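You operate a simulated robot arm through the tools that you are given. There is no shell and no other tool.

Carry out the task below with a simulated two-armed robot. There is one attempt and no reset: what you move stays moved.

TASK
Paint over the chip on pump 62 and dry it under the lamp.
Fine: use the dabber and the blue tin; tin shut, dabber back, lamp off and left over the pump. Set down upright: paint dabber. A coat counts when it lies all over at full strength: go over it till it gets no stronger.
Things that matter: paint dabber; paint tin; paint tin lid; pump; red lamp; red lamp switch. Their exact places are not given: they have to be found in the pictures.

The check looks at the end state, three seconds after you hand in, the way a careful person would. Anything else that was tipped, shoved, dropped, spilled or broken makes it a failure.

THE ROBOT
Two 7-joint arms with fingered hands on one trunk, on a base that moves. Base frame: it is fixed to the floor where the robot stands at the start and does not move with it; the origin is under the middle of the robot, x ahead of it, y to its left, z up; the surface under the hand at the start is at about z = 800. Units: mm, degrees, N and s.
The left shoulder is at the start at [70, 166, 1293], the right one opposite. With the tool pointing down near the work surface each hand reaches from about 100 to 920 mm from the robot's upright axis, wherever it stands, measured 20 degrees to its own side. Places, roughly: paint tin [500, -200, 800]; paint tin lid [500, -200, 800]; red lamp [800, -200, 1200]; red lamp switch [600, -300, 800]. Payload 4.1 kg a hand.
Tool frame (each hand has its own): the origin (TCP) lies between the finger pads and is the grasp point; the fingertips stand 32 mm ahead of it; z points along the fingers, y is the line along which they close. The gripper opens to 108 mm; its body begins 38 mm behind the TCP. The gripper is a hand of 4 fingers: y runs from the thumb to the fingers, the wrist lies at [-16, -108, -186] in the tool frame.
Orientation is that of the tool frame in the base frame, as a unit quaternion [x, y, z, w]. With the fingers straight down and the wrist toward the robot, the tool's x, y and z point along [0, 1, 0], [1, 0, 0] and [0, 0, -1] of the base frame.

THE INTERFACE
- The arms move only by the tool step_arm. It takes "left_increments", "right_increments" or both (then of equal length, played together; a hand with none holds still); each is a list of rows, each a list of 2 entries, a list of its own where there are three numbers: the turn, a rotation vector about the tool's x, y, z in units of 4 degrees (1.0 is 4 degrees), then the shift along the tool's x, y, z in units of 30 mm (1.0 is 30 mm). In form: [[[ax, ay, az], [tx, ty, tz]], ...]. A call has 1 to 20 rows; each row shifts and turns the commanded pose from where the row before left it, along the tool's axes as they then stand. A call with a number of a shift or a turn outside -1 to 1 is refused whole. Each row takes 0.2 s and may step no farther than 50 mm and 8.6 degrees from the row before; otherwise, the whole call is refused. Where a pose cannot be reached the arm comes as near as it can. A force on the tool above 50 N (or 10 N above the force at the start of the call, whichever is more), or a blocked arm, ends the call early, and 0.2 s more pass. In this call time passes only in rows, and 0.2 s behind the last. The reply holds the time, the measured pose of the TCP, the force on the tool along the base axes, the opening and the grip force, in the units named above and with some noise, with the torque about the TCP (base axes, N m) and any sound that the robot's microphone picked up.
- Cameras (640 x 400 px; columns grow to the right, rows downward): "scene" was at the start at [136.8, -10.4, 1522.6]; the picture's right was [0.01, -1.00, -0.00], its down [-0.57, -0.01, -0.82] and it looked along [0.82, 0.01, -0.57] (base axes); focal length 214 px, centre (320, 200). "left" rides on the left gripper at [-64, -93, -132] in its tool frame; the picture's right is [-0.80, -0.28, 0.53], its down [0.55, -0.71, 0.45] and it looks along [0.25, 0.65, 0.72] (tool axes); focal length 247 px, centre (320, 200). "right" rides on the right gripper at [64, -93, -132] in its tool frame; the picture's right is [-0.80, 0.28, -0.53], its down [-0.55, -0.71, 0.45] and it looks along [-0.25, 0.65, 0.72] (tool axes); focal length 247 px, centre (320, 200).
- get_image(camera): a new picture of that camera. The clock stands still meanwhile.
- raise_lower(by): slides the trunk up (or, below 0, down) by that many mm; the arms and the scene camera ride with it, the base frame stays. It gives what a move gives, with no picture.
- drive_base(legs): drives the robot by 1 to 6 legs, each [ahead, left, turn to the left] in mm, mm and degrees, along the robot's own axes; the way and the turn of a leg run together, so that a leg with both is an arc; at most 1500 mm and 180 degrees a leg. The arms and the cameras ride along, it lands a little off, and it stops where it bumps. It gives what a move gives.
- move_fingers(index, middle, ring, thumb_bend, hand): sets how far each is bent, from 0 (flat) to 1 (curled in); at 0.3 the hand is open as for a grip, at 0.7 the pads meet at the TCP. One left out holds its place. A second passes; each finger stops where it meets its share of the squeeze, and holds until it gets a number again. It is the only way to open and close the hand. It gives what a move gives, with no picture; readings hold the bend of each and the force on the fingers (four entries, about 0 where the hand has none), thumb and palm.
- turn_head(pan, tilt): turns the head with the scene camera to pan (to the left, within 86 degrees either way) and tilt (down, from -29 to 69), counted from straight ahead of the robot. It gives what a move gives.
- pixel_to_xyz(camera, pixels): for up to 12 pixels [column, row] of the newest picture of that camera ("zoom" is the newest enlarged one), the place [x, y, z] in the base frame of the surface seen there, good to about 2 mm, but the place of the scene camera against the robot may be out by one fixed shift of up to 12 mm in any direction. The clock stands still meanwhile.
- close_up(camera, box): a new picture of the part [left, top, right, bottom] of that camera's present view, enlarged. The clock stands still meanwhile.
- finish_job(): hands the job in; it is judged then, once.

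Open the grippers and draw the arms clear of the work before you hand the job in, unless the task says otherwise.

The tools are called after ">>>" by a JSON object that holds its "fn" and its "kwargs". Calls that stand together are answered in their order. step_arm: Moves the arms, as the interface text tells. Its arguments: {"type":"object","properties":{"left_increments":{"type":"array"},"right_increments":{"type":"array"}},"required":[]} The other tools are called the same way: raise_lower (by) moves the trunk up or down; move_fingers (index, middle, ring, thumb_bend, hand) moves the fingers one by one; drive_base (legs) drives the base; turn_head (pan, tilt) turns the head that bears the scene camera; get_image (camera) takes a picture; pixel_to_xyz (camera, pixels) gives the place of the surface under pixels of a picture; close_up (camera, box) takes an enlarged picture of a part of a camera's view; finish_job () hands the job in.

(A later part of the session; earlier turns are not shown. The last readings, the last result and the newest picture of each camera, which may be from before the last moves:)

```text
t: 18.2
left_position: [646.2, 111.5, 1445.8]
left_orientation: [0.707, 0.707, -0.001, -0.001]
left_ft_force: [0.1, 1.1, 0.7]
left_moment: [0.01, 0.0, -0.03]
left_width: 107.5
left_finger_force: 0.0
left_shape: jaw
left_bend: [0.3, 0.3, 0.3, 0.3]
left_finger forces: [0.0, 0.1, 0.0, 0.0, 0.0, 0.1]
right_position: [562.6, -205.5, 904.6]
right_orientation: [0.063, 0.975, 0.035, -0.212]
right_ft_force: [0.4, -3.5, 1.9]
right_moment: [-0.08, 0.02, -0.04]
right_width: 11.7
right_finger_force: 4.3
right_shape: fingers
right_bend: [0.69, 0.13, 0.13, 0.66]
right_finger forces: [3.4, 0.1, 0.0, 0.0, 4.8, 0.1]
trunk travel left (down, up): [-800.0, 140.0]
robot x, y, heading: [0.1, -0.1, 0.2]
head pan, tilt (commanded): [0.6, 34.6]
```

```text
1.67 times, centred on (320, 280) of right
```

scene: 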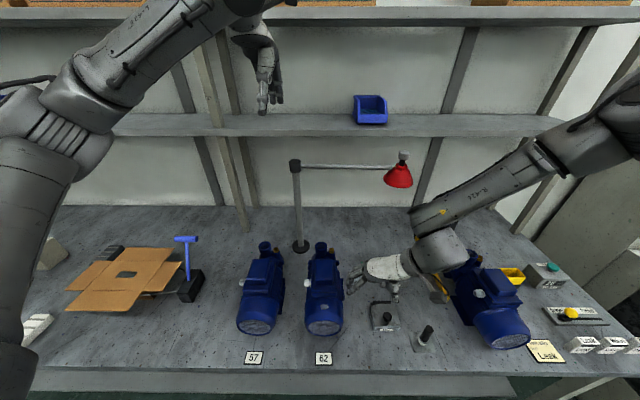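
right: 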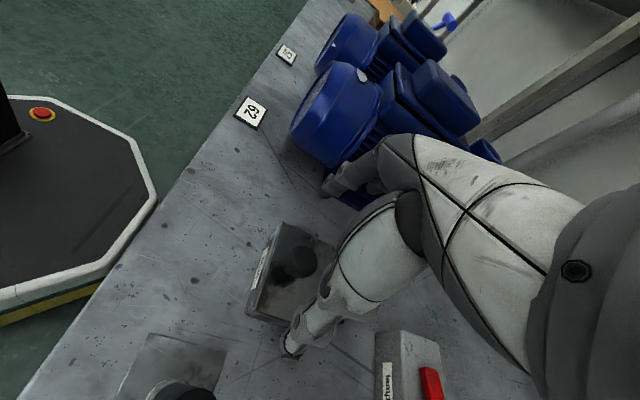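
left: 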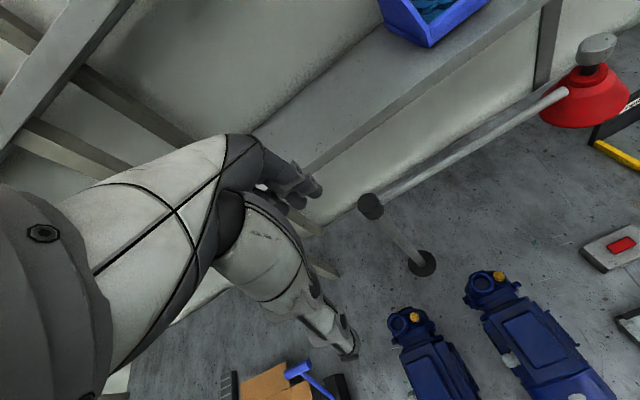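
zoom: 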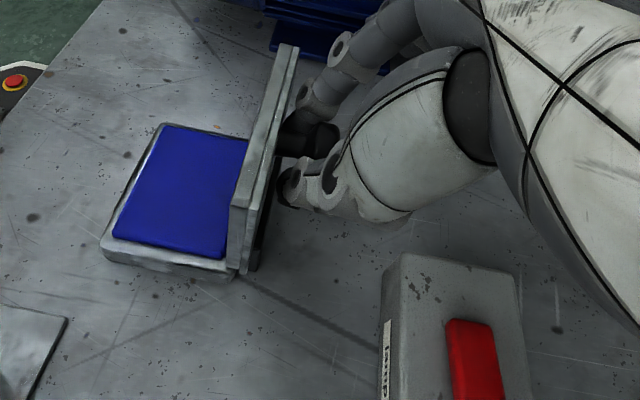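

The lid seems about upright now. I measure its inner face at top and bottom in the enlarged wrist picture to get the angle before letting go.

>>> {"fn": "pixel_to_xyz", "kwargs": {"camera": "zoom", "pixels": [[275, 70], [262, 120], [243, 200], [240, 265], [290, 55], [245, 165], [180, 200], [150, 150]]}}

>>> {"fn": "get_image", "kwargs": {"camera": "scene"}}

>>> {"fn": "pixel_to_xyz", "kwargs": {"camera": "scene", "pixels": [[374, 293], [382, 292], [385, 300], [384, 310], [386, 291], [388, 296], [395, 292]]}}

```text
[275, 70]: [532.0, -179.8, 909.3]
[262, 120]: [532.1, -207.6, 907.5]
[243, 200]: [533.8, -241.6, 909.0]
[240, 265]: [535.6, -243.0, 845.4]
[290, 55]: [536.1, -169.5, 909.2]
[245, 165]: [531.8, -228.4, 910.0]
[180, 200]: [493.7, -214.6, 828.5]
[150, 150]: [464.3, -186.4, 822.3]
```

```text
taken
```

scene: 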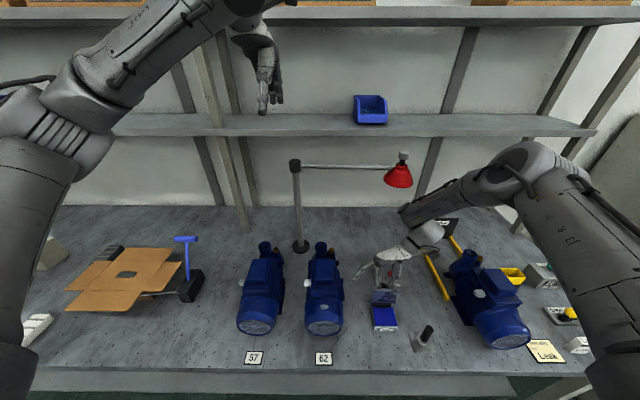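

```text
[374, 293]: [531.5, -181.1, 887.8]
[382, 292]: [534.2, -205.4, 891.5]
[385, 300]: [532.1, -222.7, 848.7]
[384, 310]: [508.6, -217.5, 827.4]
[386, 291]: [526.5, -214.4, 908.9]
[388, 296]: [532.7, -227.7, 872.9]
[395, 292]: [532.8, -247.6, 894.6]
```

The lid stands about 90° (top edge x≈530 at z≈909, hinge x≈531), so it needs to go a little farther back to stay. I continue the arc with three more steps.

>>> {"fn": "step_arm", "kwargs": {"right_increments": [[[0, 0.5, 0], [-0.27, 0.029, 0.01]], [[0, 0.5, 0], [-0.265, 0.025, 0.029]], [[0, 0.5, 0], [-0.263, 0.02, 0.055]]]}}

>>> {"fn": "close_up", "kwargs": {"camera": "right", "box": [200, 160, 440, 400]}}

>>> {"fn": "close_up", "kwargs": {"camera": "scene", "box": [360, 250, 450, 320]}}

>>> {"fn": "pixel_to_xyz", "kwargs": {"camera": "zoom", "pixels": [[150, 232], [215, 230], [280, 232], [180, 260], [220, 290], [150, 300], [270, 290], [200, 315]]}}

```text
t: 19.0
left_position: [640.8, 111.0, 1448.5]
left_orientation: [0.707, 0.707, 0.0, 0.002]
left_ft_force: [1.4, -0.7, -0.2]
left_moment: [-0.01, -0.01, 0.01]
left_width: 107.4
left_finger_force: 0.1
left_shape: jaw
left_bend: [0.3, 0.3, 0.3, 0.3]
left_finger forces: [0.1, 0.1, 0.0, 0.0, 0.0, 0.0]
right_position: [581.2, -203.9, 893.1]
right_orientation: [0.06, 0.962, 0.038, -0.264]
right_ft_force: [-12.6, -4.0, 3.7]
right_moment: [-0.03, 0.18, 0.17]
right_width: 15.0
right_finger_force: 6.1
right_shape: fingers
right_bend: [0.67, 0.13, 0.13, 0.65]
right_finger forces: [8.3, 0.0, 0.1, 0.1, 4.6, 0.1]
trunk travel left (down, up): [-800.0, 140.0]
robot x, y, heading: [-3.7, -1.0, 0.0]
head pan, tilt (commanded): [0.6, 34.6]
```

```text
1.67 times, centred on (320, 280) of right
```

zoom: 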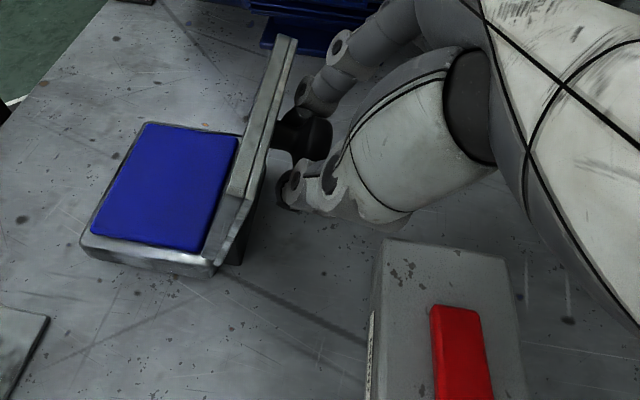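

```text
5.71 times, centred on (405, 285) of scene
```

zoom: 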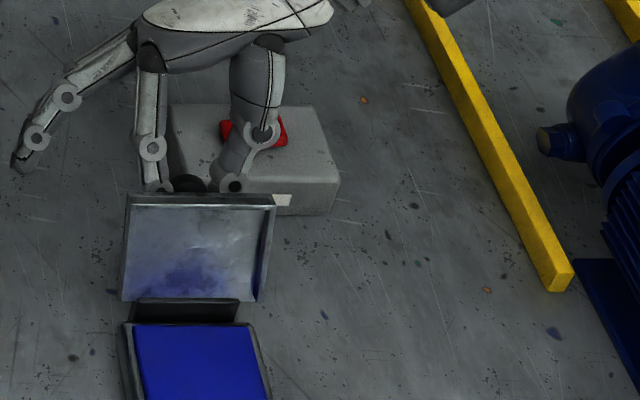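

```text
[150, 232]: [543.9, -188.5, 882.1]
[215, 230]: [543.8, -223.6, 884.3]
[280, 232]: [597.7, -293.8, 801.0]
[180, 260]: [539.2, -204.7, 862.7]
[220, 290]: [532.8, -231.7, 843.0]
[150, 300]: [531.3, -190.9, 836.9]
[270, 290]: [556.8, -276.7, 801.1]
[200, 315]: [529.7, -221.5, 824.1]
```

The lid leans about 16° past upright and −12.6 N shows it has met its stop. I ease back 4 mm to take off the load, then open index and thumb.

>>> {"fn": "step_arm", "kwargs": {"right_increments": [[[0, 0, 0], [0.14, 0, 0.02]]]}}

>>> {"fn": "move_fingers", "kwargs": {"hand": "right", "index": 0.4, "thumb_bend": 0.4}}

>>> {"fn": "close_up", "kwargs": {"camera": "right", "box": [200, 160, 440, 400]}}

>>> {"fn": "close_up", "kwargs": {"camera": "scene", "box": [360, 250, 450, 320]}}

```text
t: 19.4
left_position: [645.8, 111.2, 1447.3]
left_orientation: [0.707, 0.707, 0.001, 0.0]
left_ft_force: [-0.3, -0.2, 0.4]
left_moment: [0.0, -0.01, 0.0]
left_width: 107.7
left_finger_force: 0.2
left_shape: jaw
left_bend: [0.3, 0.3, 0.3, 0.3]
left_finger forces: [0.0, 0.0, 0.0, 0.0, 0.0, 0.0]
right_position: [581.2, -202.6, 893.6]
right_orientation: [0.06, 0.962, 0.038, -0.262]
right_ft_force: [-4.0, -3.8, -1.0]
right_moment: [-0.01, 0.0, 0.14]
right_width: 15.3
right_finger_force: 5.3
right_shape: fingers
right_bend: [0.68, 0.13, 0.13, 0.65]
right_finger forces: [4.6, 0.0, 0.0, 0.0, 6.6, 0.0]
trunk travel left (down, up): [-800.0, 140.0]
robot x, y, heading: [-0.3, 3.1, -0.1]
head pan, tilt (commanded): [0.6, 34.6]
```

```text
t: 20.4
left_position: [645.7, 112.8, 1448.3]
left_orientation: [0.707, 0.707, 0.0, 0.0]
left_ft_force: [0.0, -0.1, 1.2]
left_moment: [-0.03, 0.01, 0.03]
left_width: 107.7
left_finger_force: 0.0
left_shape: jaw
left_bend: [0.3, 0.3, 0.3, 0.3]
left_finger forces: [0.1, 0.0, 0.0, 0.0, 0.1, 0.0]
right_position: [581.0, -202.6, 893.1]
right_orientation: [0.06, 0.962, 0.039, -0.263]
right_ft_force: [0.2, -0.8, 0.4]
right_moment: [0.01, 0.01, 0.01]
right_width: 82.0
right_finger_force: 0.1
right_shape: fingers
right_bend: [0.4, 0.13, 0.13, 0.4]
right_finger forces: [0.1, 0.0, 0.0, 0.0, 0.0, 0.0]
trunk travel left (down, up): [-800.0, 140.0]
robot x, y, heading: [-0.6, 0.7, -0.1]
head pan, tilt (commanded): [0.6, 34.6]
```

```text
1.67 times, centred on (320, 280) of right
```

zoom: 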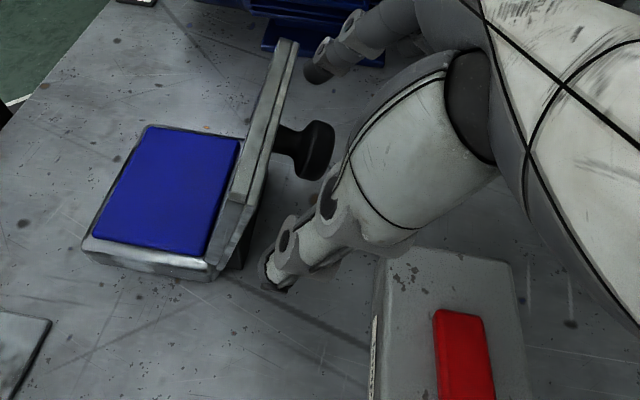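

```text
5.71 times, centred on (405, 285) of scene
```

zoom: 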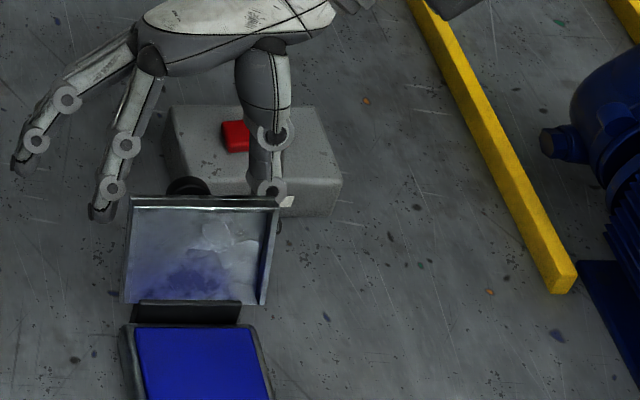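

The lid stays open by itself and the fingers are off the knob. I draw the hand out along its own axis, up and away, then turn it back to vertical.

>>> {"fn": "step_arm", "kwargs": {"right_increments": [[[0, 0, 0], [0, 0, -0.83]], [[0, 0, 0], [0, 0, -0.83]], [[0, 0, 0], [0, 0, -0.83]], [[0, -0.95, 0], [0.3, 0, -0.3]], [[0, -0.95, 0], [0.3, 0, -0.3]], [[0, -0.95, 0], [0.3, 0, -0.3]], [[0, -0.95, 0], [0.3, 0, -0.3]], [[0, -0.95, 0], [0.3, 0, -0.3]], [[0, -0.95, 0], [0.3, 0, -0.3]], [[0, -0.95, 0], [0.3, 0, 0]], [[0, -0.95, 0], [0.3, 0, 0]]]}}

>>> {"fn": "get_image", "kwargs": {"camera": "right"}}

>>> {"fn": "get_image", "kwargs": {"camera": "scene"}}

```text
t: 22.8
left_position: [645.6, 110.4, 1448.2]
left_orientation: [0.707, 0.708, 0.0, 0.001]
left_ft_force: [0.4, 0.0, 0.1]
left_moment: [0.0, -0.02, 0.0]
left_width: 107.5
left_finger_force: 0.0
left_shape: jaw
left_bend: [0.3, 0.3, 0.3, 0.3]
left_finger forces: [0.0, 0.0, 0.0, 0.0, 0.0, 0.0]
right_position: [568.8, -208.3, 1031.8]
right_orientation: [0.069, 0.997, 0.021, -0.001]
right_ft_force: [-0.1, 0.9, -0.1]
right_moment: [-0.01, 0.0, -0.01]
right_width: 82.1
right_finger_force: 0.0
right_shape: fingers
right_bend: [0.4, 0.13, 0.13, 0.4]
right_finger forces: [0.0, 0.1, 0.0, 0.0, 0.1, 0.0]
trunk travel left (down, up): [-800.0, 140.0]
robot x, y, heading: [0.8, 0.4, -0.0]
head pan, tilt (commanded): [0.6, 34.6]
```

```text
taken
```

right: 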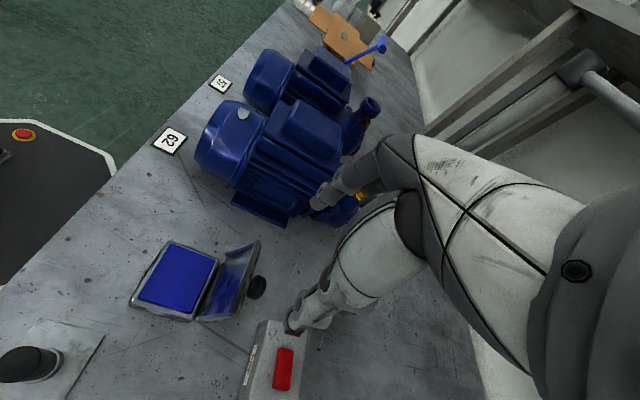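

```text
taken
```

scene: 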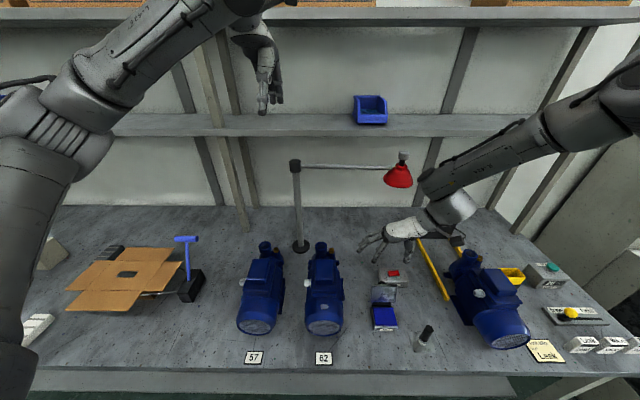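

The tin is open and undisturbed. In the wrist picture the dabber is at about (30,365), the tin paint at (178,275), the chip at (243,114); I measure them with this calibrated camera.

>>> {"fn": "close_up", "kwargs": {"camera": "right", "box": [0, 300, 160, 400]}}

>>> {"fn": "pixel_to_xyz", "kwargs": {"camera": "zoom", "pixels": [[25, 265], [110, 265], [170, 250], [215, 225], [30, 300], [180, 310], [240, 250], [400, 130], [120, 110], [110, 235], [110, 295], [330, 330]]}}

>>> {"fn": "pixel_to_xyz", "kwargs": {"camera": "right", "pixels": [[178, 275], [155, 285], [205, 262], [200, 290], [172, 247], [243, 114], [238, 114], [248, 113], [243, 118], [243, 110], [256, 287], [240, 262]]}}

```text
4.00 times, centred on (80, 350) of right
```

zoom: 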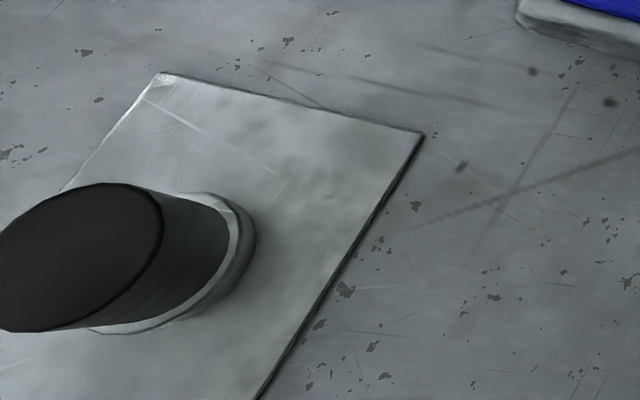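

```text
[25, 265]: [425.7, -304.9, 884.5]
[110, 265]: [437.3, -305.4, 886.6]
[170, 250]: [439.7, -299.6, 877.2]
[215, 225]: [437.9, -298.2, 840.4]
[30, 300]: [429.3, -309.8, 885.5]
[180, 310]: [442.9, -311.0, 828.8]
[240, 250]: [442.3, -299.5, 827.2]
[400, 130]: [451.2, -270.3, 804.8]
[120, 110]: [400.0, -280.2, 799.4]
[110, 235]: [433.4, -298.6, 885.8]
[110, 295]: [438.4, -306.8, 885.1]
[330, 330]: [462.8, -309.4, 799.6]
```

```text
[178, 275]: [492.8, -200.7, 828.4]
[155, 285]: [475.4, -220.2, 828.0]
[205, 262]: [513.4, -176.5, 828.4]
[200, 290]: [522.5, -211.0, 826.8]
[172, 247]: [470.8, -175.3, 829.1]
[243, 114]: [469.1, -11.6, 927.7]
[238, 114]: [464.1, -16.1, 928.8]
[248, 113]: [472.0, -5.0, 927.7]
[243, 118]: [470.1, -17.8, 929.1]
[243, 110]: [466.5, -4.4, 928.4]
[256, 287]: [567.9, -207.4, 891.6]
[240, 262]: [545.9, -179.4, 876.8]
```

Dabber axis is about (429,−303) with its top at z≈886; paint surface is at z≈828. I move the open hand over the dabber at a safe height, trimming the small yaw and tilt on the way.

>>> {"fn": "step_arm", "kwargs": {"right_increments": [[[0, 0, 0], [0.694, -0.644, 0.378]], [[0, 0, 0], [0.694, -0.644, 0.378]], [[0, 0, 0], [0.694, -0.644, 0.378]], [[0, 0, 0], [0.694, -0.644, 0.378]], [[0, 0, 0], [0.694, -0.644, 0.378]], [[0, 0, 0], [0.694, -0.644, 0.378]], [[0.15, 0, -0.5], [0, 0, 0]], [[0.15, 0, -0.5], [0, 0, 0]], [[0.15, 0, -0.5], [0, 0, 0]], [[0.15, 0, -0.5], [0, 0, 0]]]}}

>>> {"fn": "get_image", "kwargs": {"camera": "right"}}

>>> {"fn": "get_image", "kwargs": {"camera": "scene"}}

```text
t: 25.0
left_position: [646.4, 112.2, 1448.2]
left_orientation: [0.707, 0.707, 0.0, -0.001]
left_ft_force: [-0.1, 0.6, -0.3]
left_moment: [0.02, 0.01, 0.01]
left_width: 107.5
left_finger_force: 0.1
left_shape: jaw
left_bend: [0.3, 0.3, 0.3, 0.3]
left_finger forces: [0.0, 0.0, 0.0, 0.0, 0.1, 0.0]
right_position: [437.7, -277.3, 931.1]
right_orientation: [-0.001, 1.0, 0.0, -0.001]
right_ft_force: [-0.8, 0.2, -0.8]
right_moment: [0.02, -0.03, 0.05]
right_width: 82.0
right_finger_force: 0.1
right_shape: fingers
right_bend: [0.4, 0.13, 0.13, 0.4]
right_finger forces: [0.0, 0.1, 0.0, 0.0, 0.1, 0.0]
right hand out of reach, approached as far as the arm can: row 5, 6, 7, 8, 9, 10
trunk travel left (down, up): [-800.0, 140.0]
robot x, y, heading: [-3.5, -0.7, 0.0]
head pan, tilt (commanded): [0.6, 34.6]
```

```text
taken
```

right: 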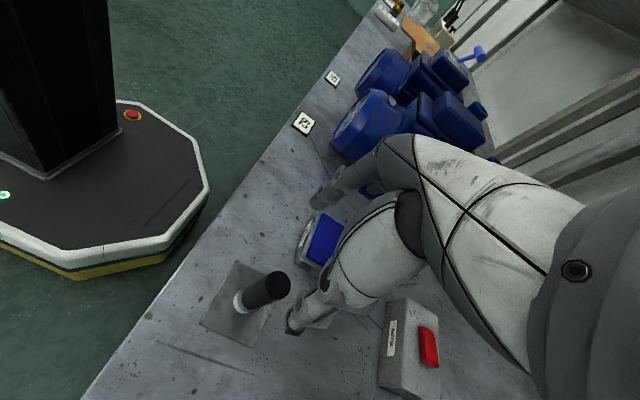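

```text
taken
```

scene: 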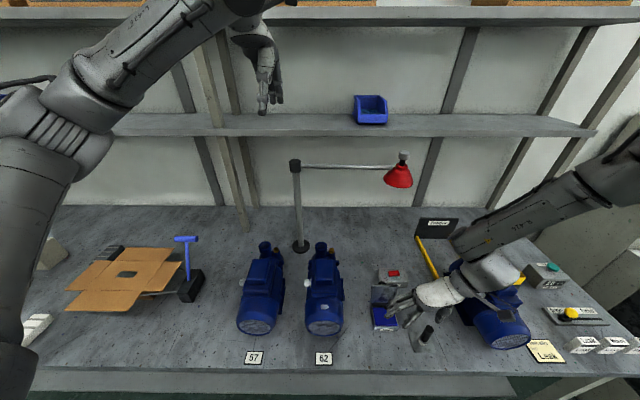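

The arm cannot hold this yaw over the dabber (it stopped at (438,−277,931)). Since the handle is round, I rise and turn back to about 45° yaw, which lies nearer the arm's natural pose.

>>> {"fn": "step_arm", "kwargs": {"right_increments": [[[0, 0, 0], [0, 0, -0.9]], [[0, 0, 0], [0, 0, -0.9]], [[0, 0, 0.94], [0, 0, 0]], [[0, 0, 0.94], [0, 0, 0]], [[0, 0, 0.94], [0, 0, 0]], [[0, 0, 0.94], [0, 0, 0]], [[0, 0, 0.94], [0, 0, 0]], [[0, 0, 0.94], [0, 0, 0]], [[0, 0, 0.94], [0, 0, 0]], [[0, 0, 0.94], [0, 0, 0]], [[0, 0, 0.94], [0, 0, 0]], [[0, 0, 0.94], [0, 0, 0]], [[0, 0, 0.94], [0, 0, 0]], [[0, 0, 0.94], [0, 0, 0]]]}}

>>> {"fn": "get_image", "kwargs": {"camera": "right"}}

>>> {"fn": "get_image", "kwargs": {"camera": "scene"}}

```text
t: 28.0
left_position: [645.1, 111.5, 1447.6]
left_orientation: [0.707, 0.707, 0.001, 0.0]
left_ft_force: [0.9, -0.1, 0.6]
left_moment: [0.03, -0.02, 0.02]
left_width: 107.7
left_finger_force: 0.0
left_shape: jaw
left_bend: [0.3, 0.3, 0.3, 0.3]
left_finger forces: [0.1, 0.1, 0.1, 0.1, 0.1, 0.0]
right_position: [442.3, -252.7, 964.1]
right_orientation: [0.384, 0.924, -0.001, -0.002]
right_ft_force: [0.1, -0.1, -0.7]
right_moment: [-0.02, 0.0, 0.0]
right_width: 82.2
right_finger_force: 0.1
right_shape: fingers
right_bend: [0.4, 0.13, 0.13, 0.4]
right_finger forces: [0.0, 0.0, 0.0, 0.0, 0.1, 0.0]
right hand out of reach, approached as far as the arm can: row 1, 2
trunk travel left (down, up): [-800.0, 140.0]
robot x, y, heading: [3.1, -0.4, -0.1]
head pan, tilt (commanded): [0.6, 34.6]
```

```text
taken
```

right: 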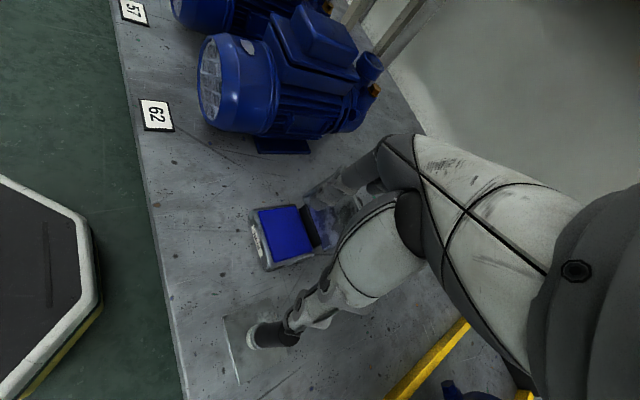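

```text
taken
```

scene: 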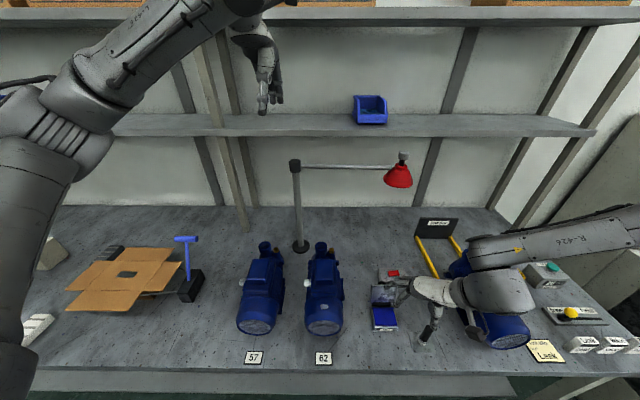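

Yaw is now 45° at (442,−253,964) and the dabber is just beyond the thumb. I bring middle and ring in line with the index so they stay clear of the tin lid, then move over the dabber.

>>> {"fn": "move_fingers", "kwargs": {"hand": "right", "index": 0.4, "middle": 0.4, "ring": 0.4, "thumb_bend": 0.4}}

>>> {"fn": "step_arm", "kwargs": {"right_increments": [[[0, 0, 0], [-0.438, -0.749, 0]], [[0, 0, 0], [-0.438, -0.749, 0]]]}}

>>> {"fn": "get_image", "kwargs": {"camera": "right"}}

>>> {"fn": "close_up", "kwargs": {"camera": "scene", "box": [370, 270, 480, 360]}}

```text
t: 29.0
left_position: [644.6, 111.9, 1448.5]
left_orientation: [0.707, 0.707, 0.001, 0.0]
left_ft_force: [0.1, -0.6, 0.2]
left_moment: [-0.01, -0.02, 0.0]
left_width: 107.6
left_finger_force: 0.0
left_shape: jaw
left_bend: [0.3, 0.3, 0.3, 0.3]
left_finger forces: [0.0, 0.0, 0.1, 0.0, 0.2, 0.1]
right_position: [442.4, -252.0, 964.5]
right_orientation: [0.382, 0.924, 0.0, -0.001]
right_ft_force: [0.1, -0.2, 0.0]
right_moment: [-0.02, -0.01, 0.0]
right_width: 81.9
right_finger_force: 0.0
right_shape: fingers
right_bend: [0.4, 0.4, 0.4, 0.4]
right_finger forces: [0.0, 0.1, 0.0, 0.0, 0.1, 0.1]
trunk travel left (down, up): [-800.0, 140.0]
robot x, y, heading: [-0.2, -0.8, 0.1]
head pan, tilt (commanded): [0.6, 34.6]
```

```text
t: 29.6
left_position: [643.1, 110.9, 1447.8]
left_orientation: [0.707, 0.707, 0.0, -0.001]
left_ft_force: [-0.5, -0.1, -0.6]
left_moment: [0.02, 0.02, -0.03]
left_width: 107.7
left_finger_force: 0.0
left_shape: jaw
left_bend: [0.3, 0.3, 0.3, 0.3]
left_finger forces: [0.1, 0.1, 0.1, 0.0, 0.0, 0.1]
right_position: [426.4, -304.3, 964.1]
right_orientation: [0.383, 0.924, 0.0, -0.002]
right_ft_force: [0.3, -0.9, 0.8]
right_moment: [0.0, -0.05, -0.01]
right_width: 82.0
right_finger_force: 0.1
right_shape: fingers
right_bend: [0.4, 0.4, 0.4, 0.4]
right_finger forces: [0.0, 0.0, 0.1, 0.1, 0.0, 0.1]
trunk travel left (down, up): [-800.0, 140.0]
robot x, y, heading: [-1.0, 2.3, 0.0]
head pan, tilt (commanded): [0.6, 34.6]
```

```text
taken
```

right: 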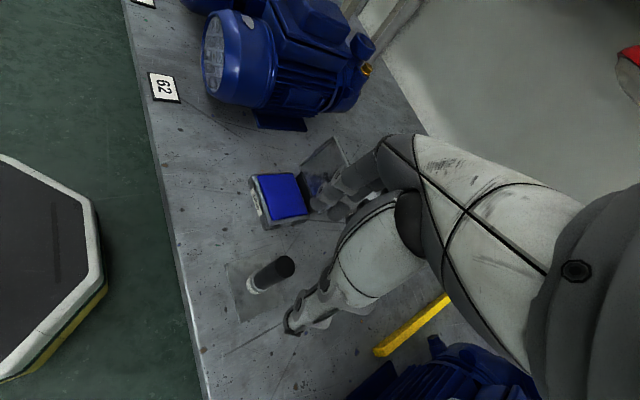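

```text
4.44 times, centred on (425, 315) of scene
```

zoom: 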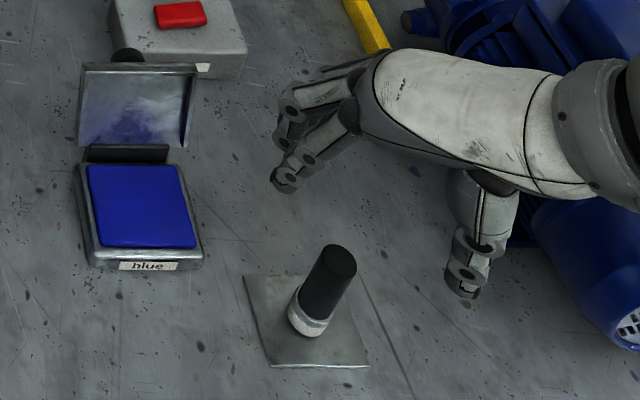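

The dabber is clear in the wrist view at about (270,272). I measure its top rim and collar there for an accurate axis.

>>> {"fn": "close_up", "kwargs": {"camera": "right", "box": [220, 235, 320, 325]}}

>>> {"fn": "pixel_to_xyz", "kwargs": {"camera": "zoom", "pixels": [[355, 120], [390, 135], [390, 170], [345, 165], [330, 185], [370, 190], [260, 170], [250, 230], [60, 160], [280, 190], [350, 140], [310, 210]]}}

```text
4.44 times, centred on (270, 280) of right
```

zoom: 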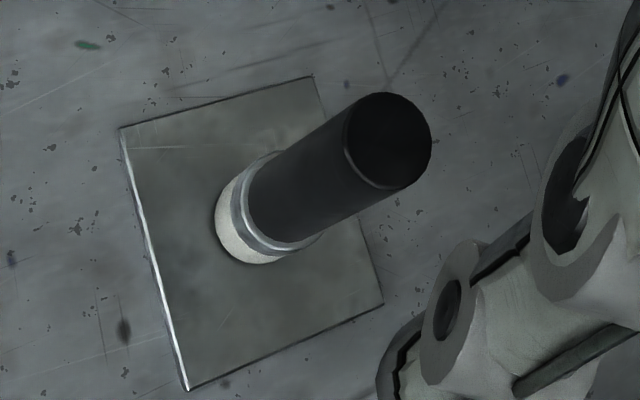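

```text
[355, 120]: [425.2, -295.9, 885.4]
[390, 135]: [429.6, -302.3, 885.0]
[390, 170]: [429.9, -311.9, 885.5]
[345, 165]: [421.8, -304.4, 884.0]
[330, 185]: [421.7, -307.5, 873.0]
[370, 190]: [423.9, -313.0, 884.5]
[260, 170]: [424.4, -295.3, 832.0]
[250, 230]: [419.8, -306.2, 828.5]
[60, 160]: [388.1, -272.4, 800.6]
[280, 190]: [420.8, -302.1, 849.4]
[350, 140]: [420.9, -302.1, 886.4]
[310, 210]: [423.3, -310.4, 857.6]
```

Dabber top centre is about (429.5,−303.5,885). I lower straight over it to TCP z≈870, so the handle comes between thumb and index.

>>> {"fn": "step_arm", "kwargs": {"right_increments": [[[0, 0, 0], [-0.014, 0.023, 0.783]], [[0, 0, 0], [-0.014, 0.023, 0.783]], [[0, 0, 0], [-0.014, 0.023, 0.783]], [[0, 0, 0], [-0.014, 0.023, 0.783]]]}}

>>> {"fn": "get_image", "kwargs": {"camera": "right"}}

>>> {"fn": "close_up", "kwargs": {"camera": "scene", "box": [370, 270, 480, 360]}}

```text
t: 30.6
left_position: [646.5, 110.9, 1446.8]
left_orientation: [0.707, 0.707, 0.0, 0.0]
left_ft_force: [0.3, -0.6, 0.8]
left_moment: [0.01, 0.01, 0.01]
left_width: 107.6
left_finger_force: 0.0
left_shape: jaw
left_bend: [0.3, 0.3, 0.3, 0.3]
left_finger forces: [0.1, 0.0, 0.0, 0.0, 0.0, 0.1]
right_position: [432.3, -303.0, 868.0]
right_orientation: [0.383, 0.924, -0.002, -0.002]
right_ft_force: [-0.7, -1.0, 0.0]
right_moment: [0.01, -0.01, -0.01]
right_width: 82.0
right_finger_force: 0.0
right_shape: fingers
right_bend: [0.4, 0.4, 0.4, 0.4]
right_finger forces: [0.0, 0.0, 0.0, 0.0, 0.0, 0.0]
trunk travel left (down, up): [-800.0, 140.0]
robot x, y, heading: [-1.7, 5.6, 0.3]
head pan, tilt (commanded): [0.6, 34.6]
```

```text
taken
```

right: 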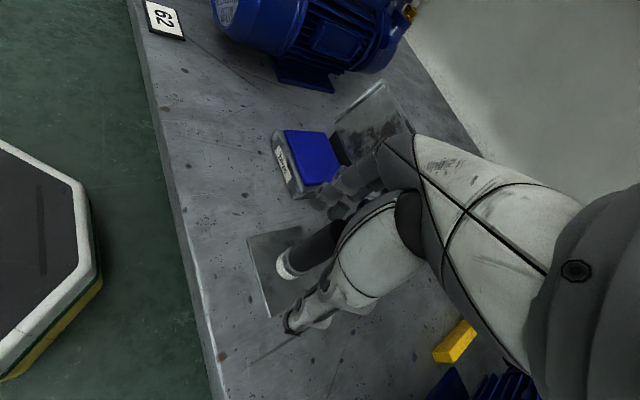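

```text
4.44 times, centred on (425, 315) of scene
```

zoom: 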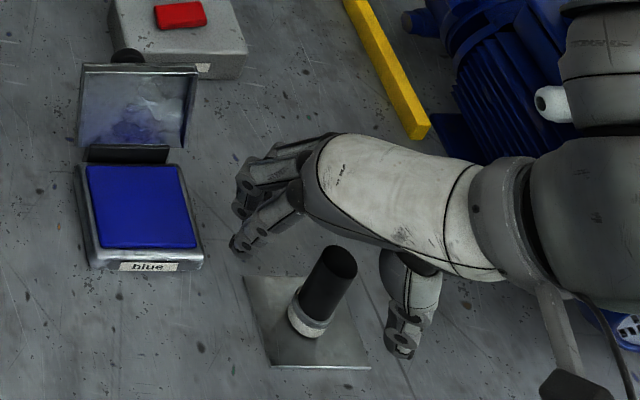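

The handle sits midway between index (zoom (245,240)) and thumb (zoom (400,340)). I close in two stages, first to 0.57, to see that both come on evenly.

>>> {"fn": "move_fingers", "kwargs": {"hand": "right", "index": 0.57, "thumb_bend": 0.57, "middle": 0.5, "ring": 0.5}}

>>> {"fn": "close_up", "kwargs": {"camera": "scene", "box": [390, 290, 460, 350]}}

>>> {"fn": "close_up", "kwargs": {"camera": "right", "box": [240, 180, 400, 350]}}

```text
t: 31.6
left_position: [645.6, 111.9, 1446.9]
left_orientation: [0.708, 0.707, 0.0, 0.0]
left_ft_force: [-0.1, 0.3, -1.0]
left_moment: [-0.02, 0.01, -0.01]
left_width: 107.8
left_finger_force: 0.0
left_shape: jaw
left_bend: [0.3, 0.3, 0.3, 0.3]
left_finger forces: [0.0, 0.0, 0.0, 0.1, 0.1, 0.0]
right_position: [432.5, -301.7, 868.5]
right_orientation: [0.383, 0.924, 0.0, -0.001]
right_ft_force: [1.2, -0.5, -0.4]
right_moment: [0.05, 0.0, 0.03]
right_width: 40.3
right_finger_force: 0.1
right_shape: fingers
right_bend: [0.56, 0.5, 0.5, 0.56]
right_finger forces: [0.1, 0.0, 0.0, 0.0, 0.0, 0.0]
trunk travel left (down, up): [-800.0, 140.0]
robot x, y, heading: [1.0, 0.5, -0.2]
head pan, tilt (commanded): [0.6, 34.6]
```

```text
6.67 times, centred on (425, 320) of scene
```

zoom: 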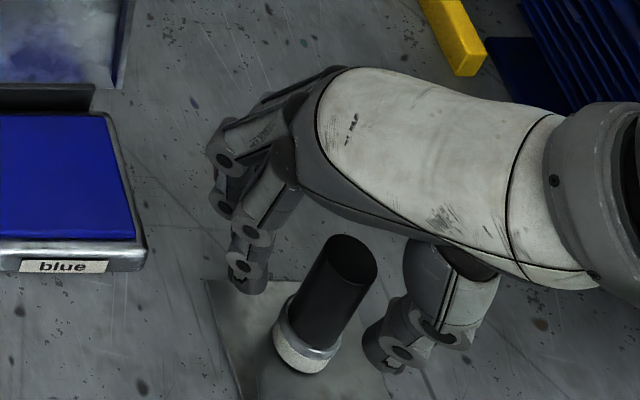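

```text
2.35 times, centred on (320, 265) of right
```

zoom: 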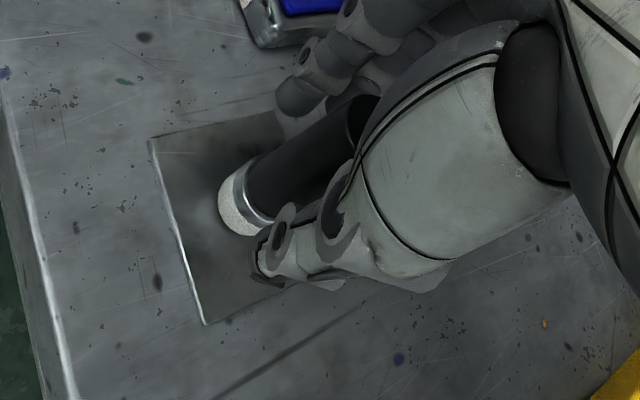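

I check the 3D positions of index tip, thumb tip and handle to make sure the handle lies on the pinch line before squeezing.

>>> {"fn": "close_up", "kwargs": {"camera": "scene", "box": [395, 300, 455, 345]}}

>>> {"fn": "pixel_to_xyz", "kwargs": {"camera": "zoom", "pixels": [[205, 275], [190, 240], [215, 255], [200, 262], [420, 365], [400, 375], [400, 345], [425, 345], [350, 240], [300, 300], [280, 350], [330, 290]]}}

```text
8.89 times, centred on (425, 322) of scene
```

zoom: 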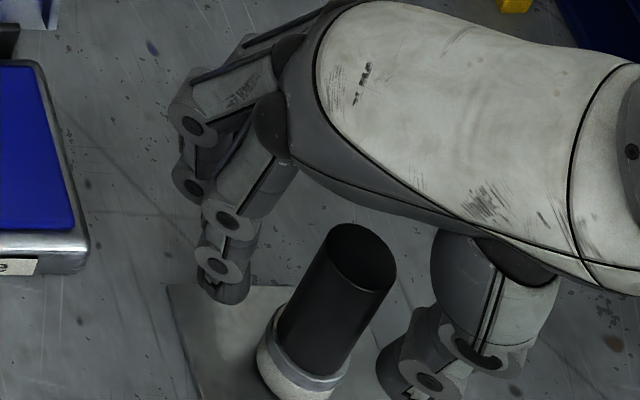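

```text
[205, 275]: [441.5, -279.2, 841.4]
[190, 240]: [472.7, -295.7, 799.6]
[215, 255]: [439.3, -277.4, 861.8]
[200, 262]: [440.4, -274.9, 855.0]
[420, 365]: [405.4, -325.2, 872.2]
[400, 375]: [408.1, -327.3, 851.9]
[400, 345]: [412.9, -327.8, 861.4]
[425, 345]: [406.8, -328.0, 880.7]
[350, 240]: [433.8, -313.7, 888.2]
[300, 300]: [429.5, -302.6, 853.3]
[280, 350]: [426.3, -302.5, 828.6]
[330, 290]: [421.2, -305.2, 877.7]
```

Relative to the handle, the index sits about 8 mm to one side and the middle about 12 mm to the other, with the thumb opposite between them — a good three-point cradle. I close index, middle, ring and thumb together.

>>> {"fn": "move_fingers", "kwargs": {"hand": "right", "index": 0.63, "middle": 0.63, "ring": 0.6, "thumb_bend": 0.63}}

>>> {"fn": "close_up", "kwargs": {"camera": "scene", "box": [395, 300, 455, 345]}}

>>> {"fn": "close_up", "kwargs": {"camera": "right", "box": [240, 180, 400, 350]}}

```text
t: 32.6
left_position: [644.7, 112.5, 1446.5]
left_orientation: [0.707, 0.707, 0.0, 0.0]
left_ft_force: [0.1, -0.5, 0.4]
left_moment: [-0.02, 0.0, 0.0]
left_width: 107.5
left_finger_force: 0.1
left_shape: jaw
left_bend: [0.3, 0.3, 0.3, 0.3]
left_finger forces: [0.1, 0.0, 0.0, 0.0, 0.1, 0.0]
right_position: [432.5, -302.5, 867.9]
right_orientation: [0.383, 0.924, -0.001, -0.001]
right_ft_force: [-0.9, 0.6, 0.1]
right_moment: [-0.02, -0.04, -0.03]
right_width: 21.3
right_finger_force: 0.0
right_shape: fingers
right_bend: [0.63, 0.63, 0.6, 0.63]
right_finger forces: [0.0, 0.0, 0.1, 0.1, 0.1, 0.0]
trunk travel left (down, up): [-800.0, 140.0]
robot x, y, heading: [1.9, 2.1, -0.0]
head pan, tilt (commanded): [0.6, 34.6]
```

```text
8.89 times, centred on (425, 322) of scene
```

zoom: 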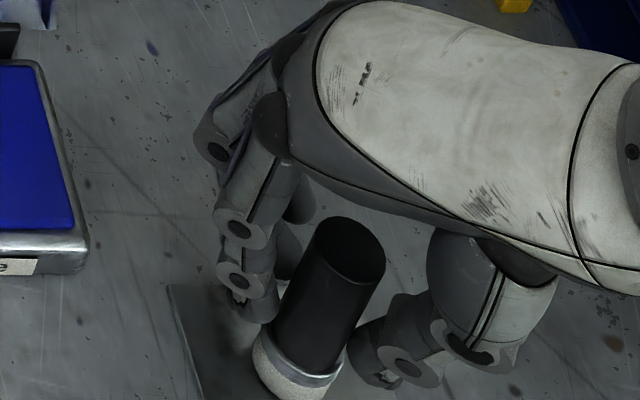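

```text
2.35 times, centred on (320, 265) of right
```

zoom: 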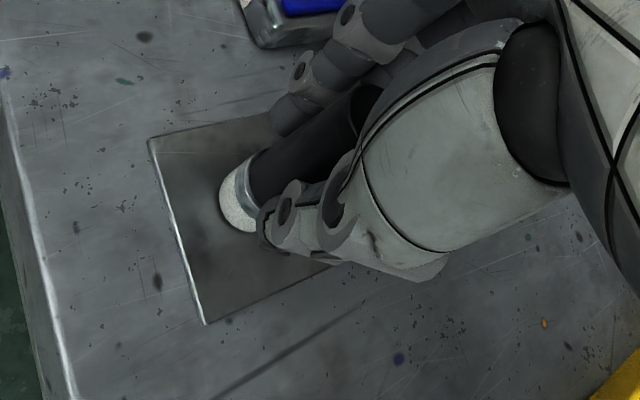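

Width is 21 mm, just touching the handle, which stands almost unmoved. I close the last bit to squeeze.

>>> {"fn": "move_fingers", "kwargs": {"hand": "right", "index": 0.75, "middle": 0.75, "ring": 0.62, "thumb_bend": 0.75}}

>>> {"fn": "close_up", "kwargs": {"camera": "scene", "box": [395, 300, 455, 345]}}

>>> {"fn": "close_up", "kwargs": {"camera": "right", "box": [240, 180, 400, 350]}}

```text
t: 33.6
left_position: [644.8, 111.5, 1447.2]
left_orientation: [0.707, 0.707, 0.0, 0.0]
left_ft_force: [-0.6, 0.2, -0.5]
left_moment: [-0.03, 0.03, 0.0]
left_width: 107.6
left_finger_force: 0.1
left_shape: jaw
left_bend: [0.3, 0.3, 0.3, 0.3]
left_finger forces: [0.0, 0.1, 0.0, 0.0, 0.1, 0.0]
right_position: [432.0, -301.5, 867.5]
right_orientation: [0.383, 0.924, -0.001, 0.0]
right_ft_force: [-0.9, -0.2, -0.8]
right_moment: [0.01, -0.04, -0.02]
right_width: 15.1
right_finger_force: 16.5
right_shape: fingers
right_bend: [0.73, 0.73, 0.62, 0.65]
right_finger forces: [8.9, 8.9, 0.0, 0.0, 15.3, 0.1]
trunk travel left (down, up): [-800.0, 140.0]
robot x, y, heading: [-0.2, 0.1, 0.0]
head pan, tilt (commanded): [0.6, 34.6]
```

```text
8.89 times, centred on (425, 322) of scene
```

zoom: 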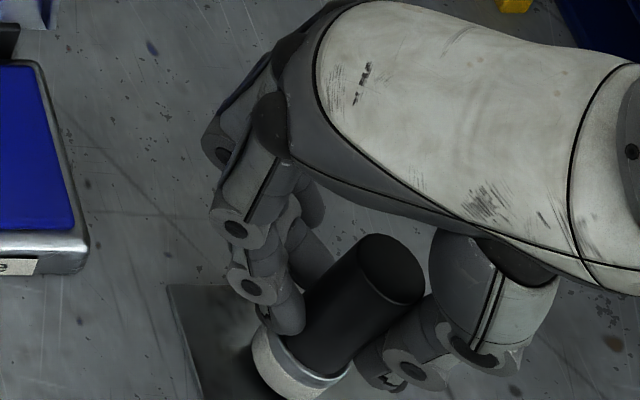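

```text
2.35 times, centred on (320, 265) of right
```

zoom: 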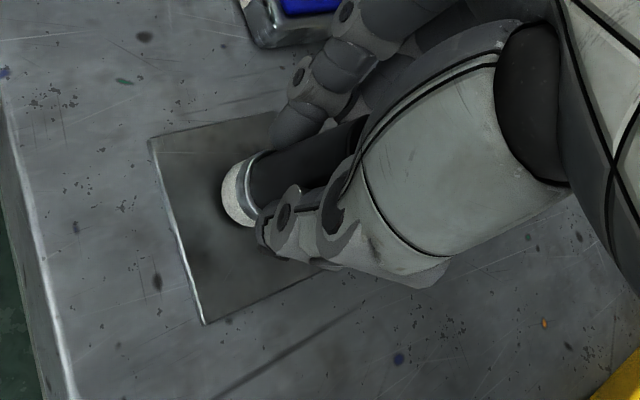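

The dabber is held firmly (16.5 N on index, middle and thumb) but leans a few degrees toward the thumb. I lift it 60 mm straight up and then measure the lean so that I can turn the hand to make it plumb.

>>> {"fn": "step_arm", "kwargs": {"right_increments": [[[0, 0, 0], [0, 0, -0.3]], [[0, 0, 0], [0, 0, -0.5]], [[0, 0, 0], [0, 0, -0.6]], [[0, 0, 0], [0, 0, -0.6]], [[0, 0, 0], [0, 0, -0.6]]]}}

>>> {"fn": "close_up", "kwargs": {"camera": "right", "box": [240, 180, 400, 350]}}

>>> {"fn": "close_up", "kwargs": {"camera": "scene", "box": [395, 280, 465, 335]}}

>>> {"fn": "pixel_to_xyz", "kwargs": {"camera": "zoom", "pixels": [[350, 170], [330, 160], [370, 180], [350, 190], [280, 240], [270, 270], [300, 290], [330, 230], [300, 200], [340, 150]]}}

```text
t: 34.8
left_position: [644.2, 111.7, 1447.2]
left_orientation: [0.707, 0.707, 0.0, 0.0]
left_ft_force: [0.1, -0.4, -0.6]
left_moment: [-0.01, -0.02, -0.04]
left_width: 107.7
left_finger_force: 0.0
left_shape: jaw
left_bend: [0.3, 0.3, 0.3, 0.3]
left_finger forces: [0.0, 0.0, 0.0, 0.1, 0.0, 0.0]
right_position: [432.5, -300.9, 947.0]
right_orientation: [0.383, 0.924, -0.001, -0.001]
right_ft_force: [0.3, 0.6, -0.6]
right_moment: [0.0, 0.04, -0.02]
right_width: 15.3
right_finger_force: 17.1
right_shape: fingers
right_bend: [0.73, 0.73, 0.62, 0.65]
right_finger forces: [9.0, 9.0, 0.1, 0.0, 15.6, 0.0]
trunk travel left (down, up): [-800.0, 140.0]
robot x, y, heading: [1.9, -2.1, -0.0]
head pan, tilt (commanded): [0.6, 34.6]
```

```text
2.35 times, centred on (320, 265) of right
```

zoom: 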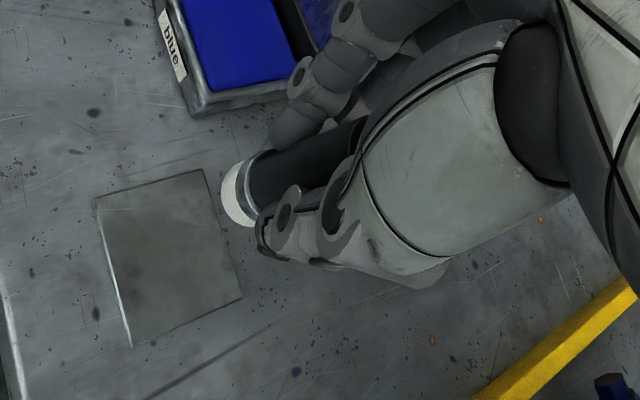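

```text
7.27 times, centred on (430, 308) of scene
```

zoom: 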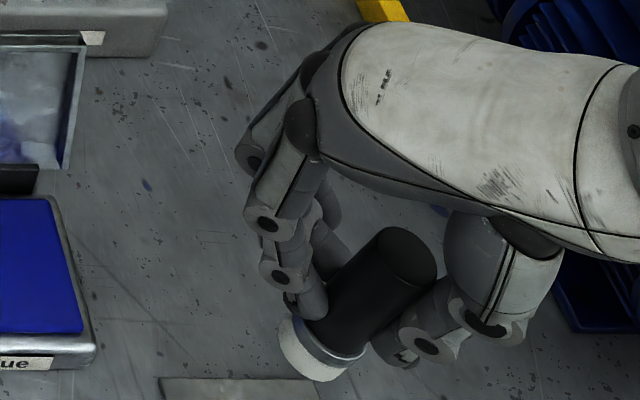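

```text
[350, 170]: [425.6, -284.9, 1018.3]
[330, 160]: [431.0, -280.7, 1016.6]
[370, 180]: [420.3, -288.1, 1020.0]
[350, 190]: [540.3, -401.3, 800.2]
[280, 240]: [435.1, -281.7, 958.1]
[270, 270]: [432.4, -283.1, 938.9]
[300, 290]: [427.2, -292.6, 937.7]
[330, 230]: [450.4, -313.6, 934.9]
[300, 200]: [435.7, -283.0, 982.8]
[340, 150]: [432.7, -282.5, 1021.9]
```

The dabber is up and holds. I measure its top disc and the collar/tip in this scene close-up to find the lean.

>>> {"fn": "pixel_to_xyz", "kwargs": {"camera": "zoom", "pixels": [[406, 257], [385, 240], [428, 272], [395, 280], [418, 238], [350, 300], [320, 330], [295, 330], [300, 350], [320, 370], [345, 355], [330, 345]]}}

>>> {"fn": "close_up", "kwargs": {"camera": "right", "box": [280, 210, 360, 280]}}

>>> {"fn": "pixel_to_xyz", "kwargs": {"camera": "zoom", "pixels": [[140, 190], [160, 220], [180, 250], [190, 190], [200, 160], [250, 200], [300, 180], [330, 150], [240, 160], [200, 240]]}}

```text
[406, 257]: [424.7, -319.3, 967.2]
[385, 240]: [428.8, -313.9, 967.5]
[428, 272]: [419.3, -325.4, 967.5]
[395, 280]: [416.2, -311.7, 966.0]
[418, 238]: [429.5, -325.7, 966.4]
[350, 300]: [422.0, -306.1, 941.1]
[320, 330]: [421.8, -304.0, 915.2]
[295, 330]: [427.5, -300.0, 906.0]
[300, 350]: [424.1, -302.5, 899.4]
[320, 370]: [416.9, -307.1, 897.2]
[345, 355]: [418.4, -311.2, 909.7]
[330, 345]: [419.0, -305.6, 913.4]
```

```text
5.71 times, centred on (320, 245) of right
```

zoom: 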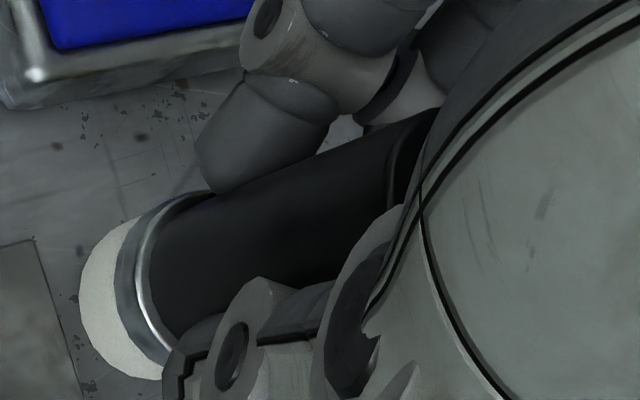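

```text
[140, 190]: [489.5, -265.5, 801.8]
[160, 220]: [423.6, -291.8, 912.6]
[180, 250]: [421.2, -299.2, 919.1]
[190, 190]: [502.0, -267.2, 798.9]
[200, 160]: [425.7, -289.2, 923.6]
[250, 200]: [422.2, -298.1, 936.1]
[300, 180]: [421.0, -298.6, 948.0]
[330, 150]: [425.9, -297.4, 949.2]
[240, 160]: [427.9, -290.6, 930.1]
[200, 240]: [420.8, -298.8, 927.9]
```

Top centre is about 9 mm toward the thumb side over 67 mm of height: a lean of about 7–8° about the tool x axis. I turn the hand +7.2° about its x and measure again.

>>> {"fn": "step_arm", "kwargs": {"right_increments": [[[0.6, 0, 0], [0, 0, 0]], [[0.6, 0, 0], [0, 0, 0]], [[0.6, 0, 0], [0, 0, 0]]]}}

>>> {"fn": "close_up", "kwargs": {"camera": "scene", "box": [395, 280, 465, 335]}}

>>> {"fn": "get_image", "kwargs": {"camera": "left"}}

```text
t: 35.6
left_position: [645.9, 111.9, 1446.7]
left_orientation: [0.706, 0.708, 0.0, 0.0]
left_ft_force: [0.6, -0.6, 0.3]
left_moment: [-0.01, 0.0, 0.0]
left_width: 107.5
left_finger_force: 0.1
left_shape: jaw
left_bend: [0.3, 0.3, 0.3, 0.3]
left_finger forces: [0.0, 0.0, 0.1, 0.1, 0.1, 0.0]
right_position: [434.0, -300.9, 946.6]
right_orientation: [0.382, 0.922, -0.06, -0.026]
right_ft_force: [0.0, 0.1, 0.2]
right_moment: [-0.03, 0.0, -0.02]
right_width: 15.2
right_finger_force: 16.8
right_shape: fingers
right_bend: [0.73, 0.73, 0.62, 0.65]
right_finger forces: [9.1, 9.0, 0.0, 0.0, 15.5, 0.1]
trunk travel left (down, up): [-800.0, 140.0]
robot x, y, heading: [-1.8, -1.0, 0.1]
head pan, tilt (commanded): [0.6, 34.6]
```

```text
7.27 times, centred on (430, 308) of scene
```

zoom: 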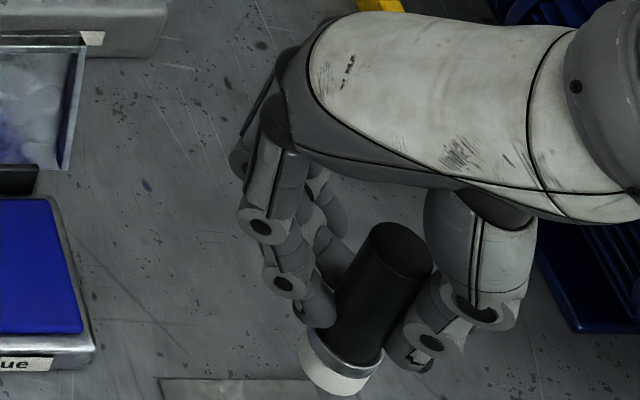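

```text
taken
```

left: 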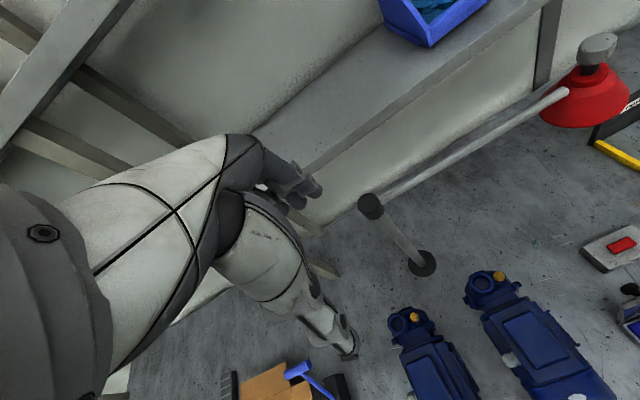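

The dabber now points the same way in the picture as it did standing on its plate. I verify by measuring top and tip, to know where the tip lies relative to the TCP.

>>> {"fn": "pixel_to_xyz", "kwargs": {"camera": "zoom", "pixels": [[402, 250], [378, 235], [425, 265], [388, 270], [412, 230], [340, 385], [305, 345], [355, 385], [372, 375], [320, 365], [345, 358], [370, 310]]}}

```text
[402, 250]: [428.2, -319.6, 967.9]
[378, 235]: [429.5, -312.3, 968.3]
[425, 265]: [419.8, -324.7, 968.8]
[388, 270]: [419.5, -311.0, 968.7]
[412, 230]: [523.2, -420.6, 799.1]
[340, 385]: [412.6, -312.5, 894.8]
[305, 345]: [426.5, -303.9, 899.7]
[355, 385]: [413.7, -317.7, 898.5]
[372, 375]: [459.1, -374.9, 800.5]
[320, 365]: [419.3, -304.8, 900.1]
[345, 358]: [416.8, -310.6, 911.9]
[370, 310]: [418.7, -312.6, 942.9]
```

The dabber is plumb, its tip about 9 mm toward the thumb side and 60 mm below the TCP. I carry it over the near part of the tin (tip at about (476,−203)), staying clear of the raised lid.

>>> {"fn": "step_arm", "kwargs": {"right_increments": [[[0, 0, 0], [0.255, 0.729, -0.095]], [[0, 0, 0], [0.255, 0.729, -0.095]], [[0, 0, 0], [0.255, 0.729, -0.095]], [[0, 0, 0], [0.255, 0.729, -0.095]], [[0, 0, 0], [0.255, 0.729, -0.095]]]}}

>>> {"fn": "close_up", "kwargs": {"camera": "right", "box": [220, 150, 400, 320]}}

>>> {"fn": "close_up", "kwargs": {"camera": "scene", "box": [355, 255, 445, 335]}}

```text
t: 36.8
left_position: [644.8, 111.8, 1446.4]
left_orientation: [0.707, 0.707, -0.001, 0.0]
left_ft_force: [0.6, -0.3, -0.4]
left_moment: [0.0, 0.01, 0.0]
left_width: 107.6
left_finger_force: 0.0
left_shape: jaw
left_bend: [0.3, 0.3, 0.3, 0.3]
left_finger forces: [0.0, 0.1, 0.1, 0.0, 0.0, 0.1]
right_position: [484.3, -194.6, 947.8]
right_orientation: [0.381, 0.922, -0.059, -0.025]
right_ft_force: [0.7, 0.0, -0.3]
right_moment: [-0.02, 0.01, -0.01]
right_width: 15.2
right_finger_force: 16.8
right_shape: fingers
right_bend: [0.73, 0.73, 0.62, 0.65]
right_finger forces: [9.4, 8.9, 0.0, 0.0, 15.5, 0.0]
trunk travel left (down, up): [-800.0, 140.0]
robot x, y, heading: [2.0, 2.3, -0.1]
head pan, tilt (commanded): [0.6, 34.6]
```

```text
2.35 times, centred on (310, 235) of right
```

zoom: 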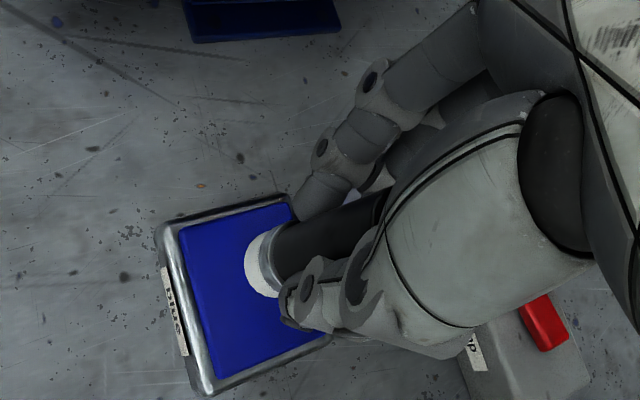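

```text
5.00 times, centred on (400, 295) of scene
```

zoom: 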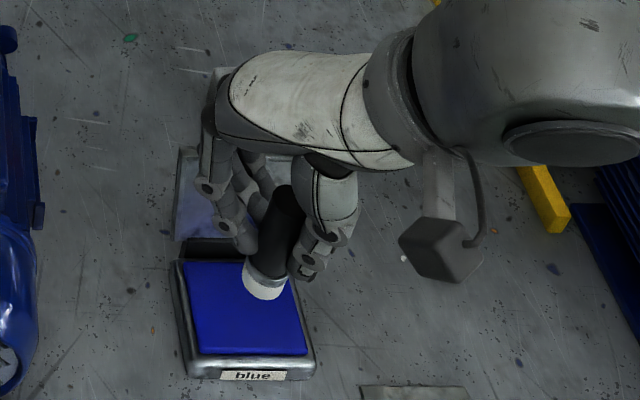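

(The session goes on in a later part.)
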